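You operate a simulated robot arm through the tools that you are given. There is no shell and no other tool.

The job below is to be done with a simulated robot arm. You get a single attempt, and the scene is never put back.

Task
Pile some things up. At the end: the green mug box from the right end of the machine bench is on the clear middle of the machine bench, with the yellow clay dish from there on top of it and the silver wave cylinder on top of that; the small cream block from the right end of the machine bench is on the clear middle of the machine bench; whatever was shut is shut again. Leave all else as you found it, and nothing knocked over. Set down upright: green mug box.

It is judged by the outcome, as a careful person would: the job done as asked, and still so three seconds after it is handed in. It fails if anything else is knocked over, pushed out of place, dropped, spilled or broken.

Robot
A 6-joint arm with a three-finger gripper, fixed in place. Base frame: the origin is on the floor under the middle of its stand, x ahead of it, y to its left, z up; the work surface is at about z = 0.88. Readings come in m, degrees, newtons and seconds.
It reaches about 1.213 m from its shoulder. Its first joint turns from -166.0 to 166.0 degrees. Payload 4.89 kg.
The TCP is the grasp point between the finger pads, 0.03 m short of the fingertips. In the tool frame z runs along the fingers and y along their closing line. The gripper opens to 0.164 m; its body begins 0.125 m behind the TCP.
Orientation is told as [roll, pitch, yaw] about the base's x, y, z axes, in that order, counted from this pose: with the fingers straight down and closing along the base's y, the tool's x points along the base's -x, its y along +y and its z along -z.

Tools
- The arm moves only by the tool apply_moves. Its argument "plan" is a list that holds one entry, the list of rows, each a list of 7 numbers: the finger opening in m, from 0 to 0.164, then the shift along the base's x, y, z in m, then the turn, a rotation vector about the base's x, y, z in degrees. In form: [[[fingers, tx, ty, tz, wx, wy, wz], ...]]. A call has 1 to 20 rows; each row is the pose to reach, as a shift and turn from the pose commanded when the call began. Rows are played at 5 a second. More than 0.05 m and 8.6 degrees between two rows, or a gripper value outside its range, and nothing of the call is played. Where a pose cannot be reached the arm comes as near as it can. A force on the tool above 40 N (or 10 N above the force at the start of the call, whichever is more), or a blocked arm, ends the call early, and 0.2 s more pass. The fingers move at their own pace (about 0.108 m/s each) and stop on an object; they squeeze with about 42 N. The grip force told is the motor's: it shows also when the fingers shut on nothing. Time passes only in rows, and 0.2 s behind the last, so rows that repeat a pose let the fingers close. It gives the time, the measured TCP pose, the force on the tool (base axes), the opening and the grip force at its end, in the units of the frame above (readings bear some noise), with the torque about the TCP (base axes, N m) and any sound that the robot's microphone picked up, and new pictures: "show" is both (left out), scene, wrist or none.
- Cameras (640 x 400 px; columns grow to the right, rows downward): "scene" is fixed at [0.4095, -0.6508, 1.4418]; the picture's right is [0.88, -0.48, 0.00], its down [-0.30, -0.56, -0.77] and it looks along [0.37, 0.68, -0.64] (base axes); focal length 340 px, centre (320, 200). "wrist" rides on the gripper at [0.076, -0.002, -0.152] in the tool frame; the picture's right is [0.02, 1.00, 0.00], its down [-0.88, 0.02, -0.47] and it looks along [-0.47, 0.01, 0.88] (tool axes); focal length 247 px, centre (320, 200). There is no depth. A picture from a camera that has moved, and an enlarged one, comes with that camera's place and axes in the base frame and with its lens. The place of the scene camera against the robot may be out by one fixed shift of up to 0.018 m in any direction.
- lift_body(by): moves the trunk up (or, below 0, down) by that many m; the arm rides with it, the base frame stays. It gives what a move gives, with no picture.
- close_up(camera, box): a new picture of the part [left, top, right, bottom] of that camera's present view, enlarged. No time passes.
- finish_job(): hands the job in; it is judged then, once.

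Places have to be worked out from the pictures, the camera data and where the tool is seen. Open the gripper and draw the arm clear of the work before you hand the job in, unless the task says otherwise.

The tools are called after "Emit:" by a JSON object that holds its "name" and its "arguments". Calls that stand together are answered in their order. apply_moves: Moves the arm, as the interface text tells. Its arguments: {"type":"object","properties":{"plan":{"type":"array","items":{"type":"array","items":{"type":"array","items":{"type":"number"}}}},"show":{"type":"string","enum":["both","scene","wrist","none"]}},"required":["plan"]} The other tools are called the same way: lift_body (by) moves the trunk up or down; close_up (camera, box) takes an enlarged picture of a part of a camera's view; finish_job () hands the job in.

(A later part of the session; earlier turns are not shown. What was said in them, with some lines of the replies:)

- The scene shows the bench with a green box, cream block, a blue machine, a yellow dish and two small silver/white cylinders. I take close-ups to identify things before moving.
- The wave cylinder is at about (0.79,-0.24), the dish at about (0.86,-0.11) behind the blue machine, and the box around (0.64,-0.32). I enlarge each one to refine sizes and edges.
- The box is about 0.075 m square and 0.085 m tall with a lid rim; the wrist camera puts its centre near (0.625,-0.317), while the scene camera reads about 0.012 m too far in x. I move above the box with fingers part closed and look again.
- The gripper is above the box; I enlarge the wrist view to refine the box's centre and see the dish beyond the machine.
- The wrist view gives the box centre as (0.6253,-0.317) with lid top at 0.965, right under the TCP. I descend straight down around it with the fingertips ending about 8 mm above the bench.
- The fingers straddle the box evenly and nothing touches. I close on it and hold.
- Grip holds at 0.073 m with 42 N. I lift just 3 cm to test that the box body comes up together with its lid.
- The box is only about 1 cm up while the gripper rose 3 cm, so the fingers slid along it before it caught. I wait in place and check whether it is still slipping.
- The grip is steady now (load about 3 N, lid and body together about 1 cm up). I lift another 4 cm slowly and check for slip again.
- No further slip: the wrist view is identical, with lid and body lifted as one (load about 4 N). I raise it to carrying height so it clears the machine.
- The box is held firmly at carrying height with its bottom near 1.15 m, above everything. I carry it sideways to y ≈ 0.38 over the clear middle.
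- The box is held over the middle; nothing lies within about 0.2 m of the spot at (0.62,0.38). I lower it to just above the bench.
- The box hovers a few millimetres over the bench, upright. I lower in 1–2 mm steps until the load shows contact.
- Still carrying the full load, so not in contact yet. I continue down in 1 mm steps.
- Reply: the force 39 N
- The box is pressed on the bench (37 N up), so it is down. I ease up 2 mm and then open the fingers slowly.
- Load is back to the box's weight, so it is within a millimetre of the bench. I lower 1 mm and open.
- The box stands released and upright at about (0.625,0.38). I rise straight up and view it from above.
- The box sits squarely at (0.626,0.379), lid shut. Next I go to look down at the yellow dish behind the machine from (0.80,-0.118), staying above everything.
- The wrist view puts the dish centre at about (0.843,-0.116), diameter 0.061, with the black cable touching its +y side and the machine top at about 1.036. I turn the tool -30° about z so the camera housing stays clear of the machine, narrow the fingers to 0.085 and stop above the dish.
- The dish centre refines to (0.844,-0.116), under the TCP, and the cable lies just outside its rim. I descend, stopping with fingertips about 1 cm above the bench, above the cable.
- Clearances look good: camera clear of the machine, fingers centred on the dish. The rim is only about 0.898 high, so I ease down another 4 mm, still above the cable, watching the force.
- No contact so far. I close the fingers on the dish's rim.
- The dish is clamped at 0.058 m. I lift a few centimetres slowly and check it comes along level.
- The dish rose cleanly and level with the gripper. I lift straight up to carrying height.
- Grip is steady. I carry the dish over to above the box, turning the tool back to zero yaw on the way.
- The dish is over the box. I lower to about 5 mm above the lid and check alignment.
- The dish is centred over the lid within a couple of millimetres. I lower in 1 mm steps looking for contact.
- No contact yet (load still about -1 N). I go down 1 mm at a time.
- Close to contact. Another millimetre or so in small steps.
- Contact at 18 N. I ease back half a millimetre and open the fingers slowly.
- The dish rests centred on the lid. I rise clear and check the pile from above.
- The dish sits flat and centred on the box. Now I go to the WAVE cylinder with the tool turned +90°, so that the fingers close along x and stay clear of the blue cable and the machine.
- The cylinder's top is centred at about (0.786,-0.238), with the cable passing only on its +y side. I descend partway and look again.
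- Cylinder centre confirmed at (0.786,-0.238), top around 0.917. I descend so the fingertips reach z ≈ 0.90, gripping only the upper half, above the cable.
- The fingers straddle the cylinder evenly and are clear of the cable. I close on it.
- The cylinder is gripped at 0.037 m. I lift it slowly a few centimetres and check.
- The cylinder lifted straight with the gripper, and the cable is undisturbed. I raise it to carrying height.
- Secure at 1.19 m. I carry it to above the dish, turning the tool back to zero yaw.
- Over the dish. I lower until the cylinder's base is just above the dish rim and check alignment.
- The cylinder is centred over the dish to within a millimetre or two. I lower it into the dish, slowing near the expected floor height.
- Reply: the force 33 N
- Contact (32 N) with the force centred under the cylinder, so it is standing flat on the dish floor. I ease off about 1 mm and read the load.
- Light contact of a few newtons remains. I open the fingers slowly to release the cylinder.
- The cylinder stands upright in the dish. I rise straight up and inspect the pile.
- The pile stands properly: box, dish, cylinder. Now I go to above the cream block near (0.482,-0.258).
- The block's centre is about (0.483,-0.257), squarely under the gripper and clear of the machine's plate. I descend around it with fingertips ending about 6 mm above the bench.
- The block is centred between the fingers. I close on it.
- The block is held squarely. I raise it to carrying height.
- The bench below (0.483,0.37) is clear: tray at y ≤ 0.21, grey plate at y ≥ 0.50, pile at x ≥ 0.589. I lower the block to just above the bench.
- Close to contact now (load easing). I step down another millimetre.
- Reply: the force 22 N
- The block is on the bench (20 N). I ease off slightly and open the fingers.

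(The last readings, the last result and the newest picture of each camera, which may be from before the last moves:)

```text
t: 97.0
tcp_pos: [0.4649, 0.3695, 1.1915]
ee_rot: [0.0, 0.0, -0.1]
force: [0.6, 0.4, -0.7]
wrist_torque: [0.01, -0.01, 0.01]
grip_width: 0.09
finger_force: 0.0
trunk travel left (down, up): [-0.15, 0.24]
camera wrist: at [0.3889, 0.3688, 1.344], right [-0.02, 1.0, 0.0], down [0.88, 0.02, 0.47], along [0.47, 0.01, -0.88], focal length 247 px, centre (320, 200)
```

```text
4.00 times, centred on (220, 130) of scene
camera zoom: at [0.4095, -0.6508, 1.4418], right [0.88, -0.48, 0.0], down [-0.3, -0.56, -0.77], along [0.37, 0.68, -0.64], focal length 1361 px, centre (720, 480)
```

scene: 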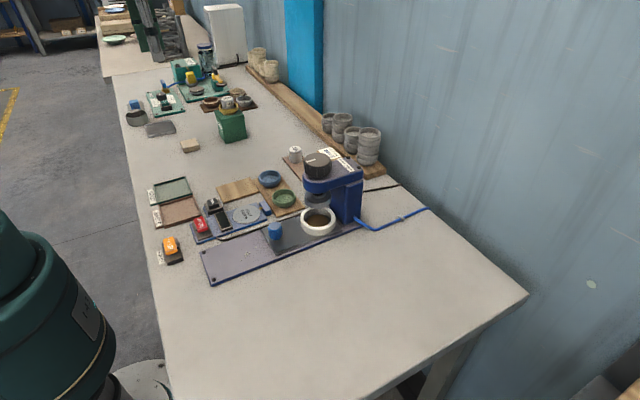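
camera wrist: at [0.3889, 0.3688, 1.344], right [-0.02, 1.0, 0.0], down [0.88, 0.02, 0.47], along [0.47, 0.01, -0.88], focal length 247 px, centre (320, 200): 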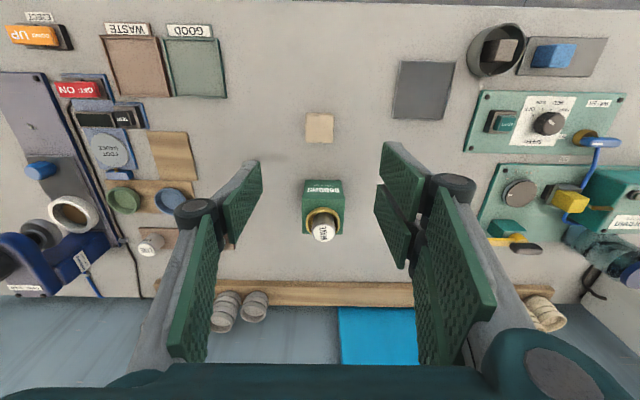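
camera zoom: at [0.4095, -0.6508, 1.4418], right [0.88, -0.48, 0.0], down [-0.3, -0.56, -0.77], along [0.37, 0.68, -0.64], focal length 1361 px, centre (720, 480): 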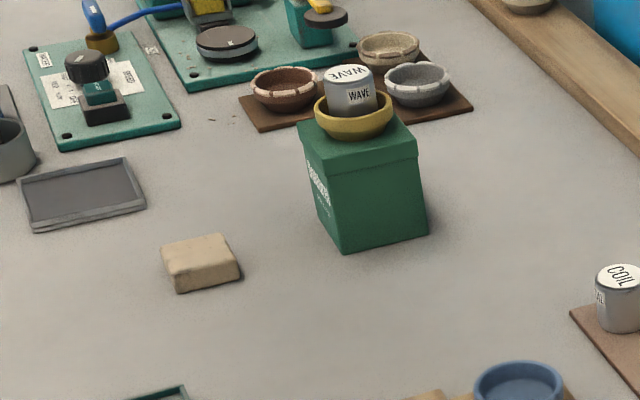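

The pile and block stand in the clear middle with nothing else moved. I draw the arm back towards its starting pose and open the gripper.

Emit:
{"name": "apply_moves", "arguments": {"plan": [[[0.1, 0.001, -0.012, 0.002, 0, 0, 0], [0.11, 0.004, -0.04, 0.004, 0, 0, 0], [0.12, 0.007, -0.078, 0.006, 0, 0, 0], [0.13, 0.01, -0.118, 0.01, 0, 0, 0], [0.14, 0.013, -0.158, 0.01, 0, 0, 0], [0.15, 0.017, -0.198, 0.01, 0, 0, 0], [0.16, 0.02, -0.238, 0.01, 0, 0, 0], [0.164, 0.024, -0.278, 0.01, 0, 0, 0], [0.164, 0.027, -0.318, 0.01, 0, 0, 0], [0.164, 0.031, -0.358, 0.01, 0, 0, 0], [0.164, 0.034, -0.398, 0.01, 0, 0, 0], [0.164, 0.038, -0.438, 0.01, 0, 0, 0], [0.164, 0.041, -0.478, 0.01, 0, 0, 0], [0.164, 0.044, -0.518, 0.01, 0, 0, 0], [0.164, 0.046, -0.553, 0.01, 0, 0, 0], [0.164, 0.048, -0.578, 0.01, 0, 0, 0], [0.164, 0.048, -0.588, 0.01, 0, 0, 0], [0.164, 0.048, -0.588, 0.01, 0, 0, 0]]], "show": "both"}}

Emit:
{"name": "close_up", "arguments": {"camera": "scene", "box": [140, 80, 300, 180]}}

Emit:
{"name": "close_up", "arguments": {"camera": "scene", "box": [260, 110, 450, 260]}}

```text
t: 100.8
tcp_pos: [0.5111, -0.219, 1.2033]
ee_rot: [0.0, 0.0, 0.0]
force: [0.4, -1.0, 0.4]
wrist_torque: [0.03, 0.01, 0.0]
grip_width: 0.1638
finger_force: 0.0
trunk travel left (down, up): [-0.15, 0.24]
camera wrist: at [0.436, -0.2209, 1.3542], right [-0.02, 1.0, 0.0], down [0.88, 0.02, 0.47], along [0.47, 0.01, -0.88], focal length 247 px, centre (320, 200)
```

scene: 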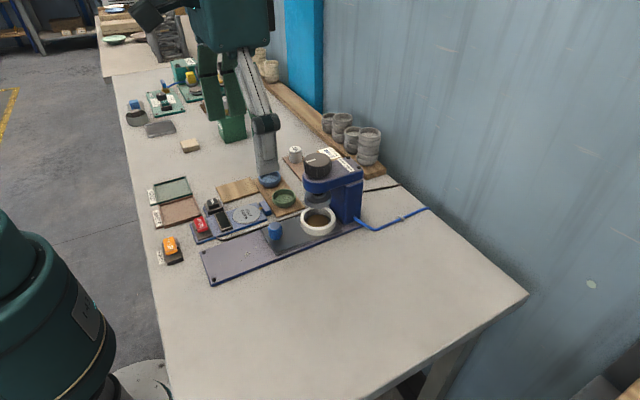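
wrist: 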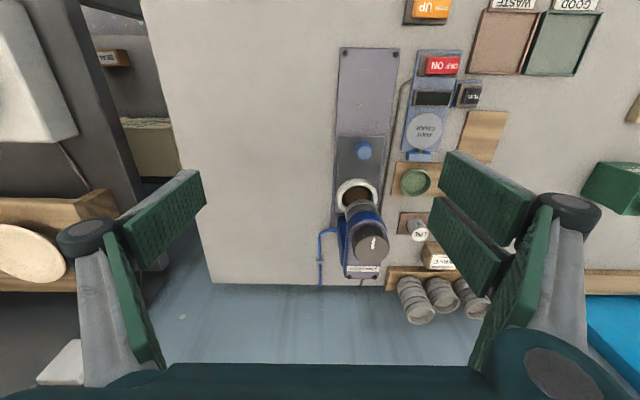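

```text
4.00 times, centred on (220, 130) of scene
camera zoom: at [0.4095, -0.6508, 1.4418], right [0.88, -0.48, 0.0], down [-0.3, -0.56, -0.77], along [0.37, 0.68, -0.64], focal length 1361 px, centre (720, 480)
```

zoom: 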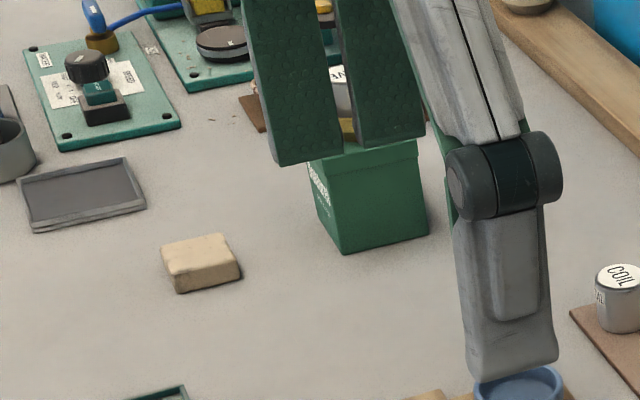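

```text
2.67 times, centred on (355, 185) of scene
camera zoom: at [0.4095, -0.6508, 1.4418], right [0.88, -0.48, 0.0], down [-0.3, -0.56, -0.77], along [0.37, 0.68, -0.64], focal length 908 px, centre (227, 240)
```

zoom: 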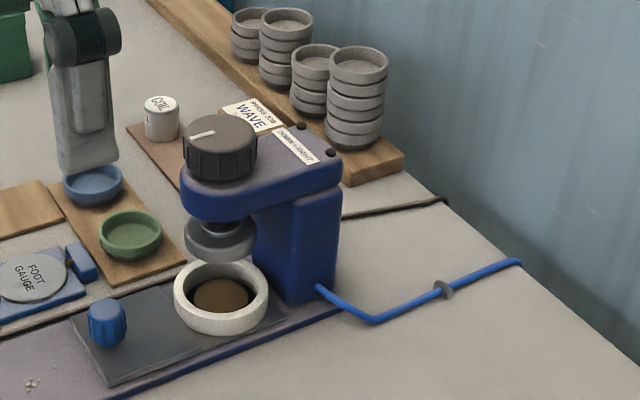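

The pile and the block are where they should be, the box lid is still shut, and the cables and machines are as I found them. The arm is clear with the gripper open, so I hand the job in.

Emit:
{"name": "finish_job", "arguments": {}}

```text
The job is handed in.
```

The job is handed in, and everything looked right in the last camera check before I did so.

- **Pile:** The green mug box stands upright on the clear middle of the machine bench, with its lid still on. The yellow clay dish is centred on the box, and the silver wave cylinder stands upright inside the dish.
- **Cream block:** It lies flat on the clear middle of the bench, about 8 cm on the robot's side of the box.
- **Everything else:** The machine, the blue and black cables beside it, the cups and the trays look as I found them. Nothing was knocked over.
- **Arm:** It is back near its starting pose with the gripper open.

At the first lift the fingers slid about 2 cm up the green box before they caught. The box was then barely off the bench, and it held firmly for the rest of the move.
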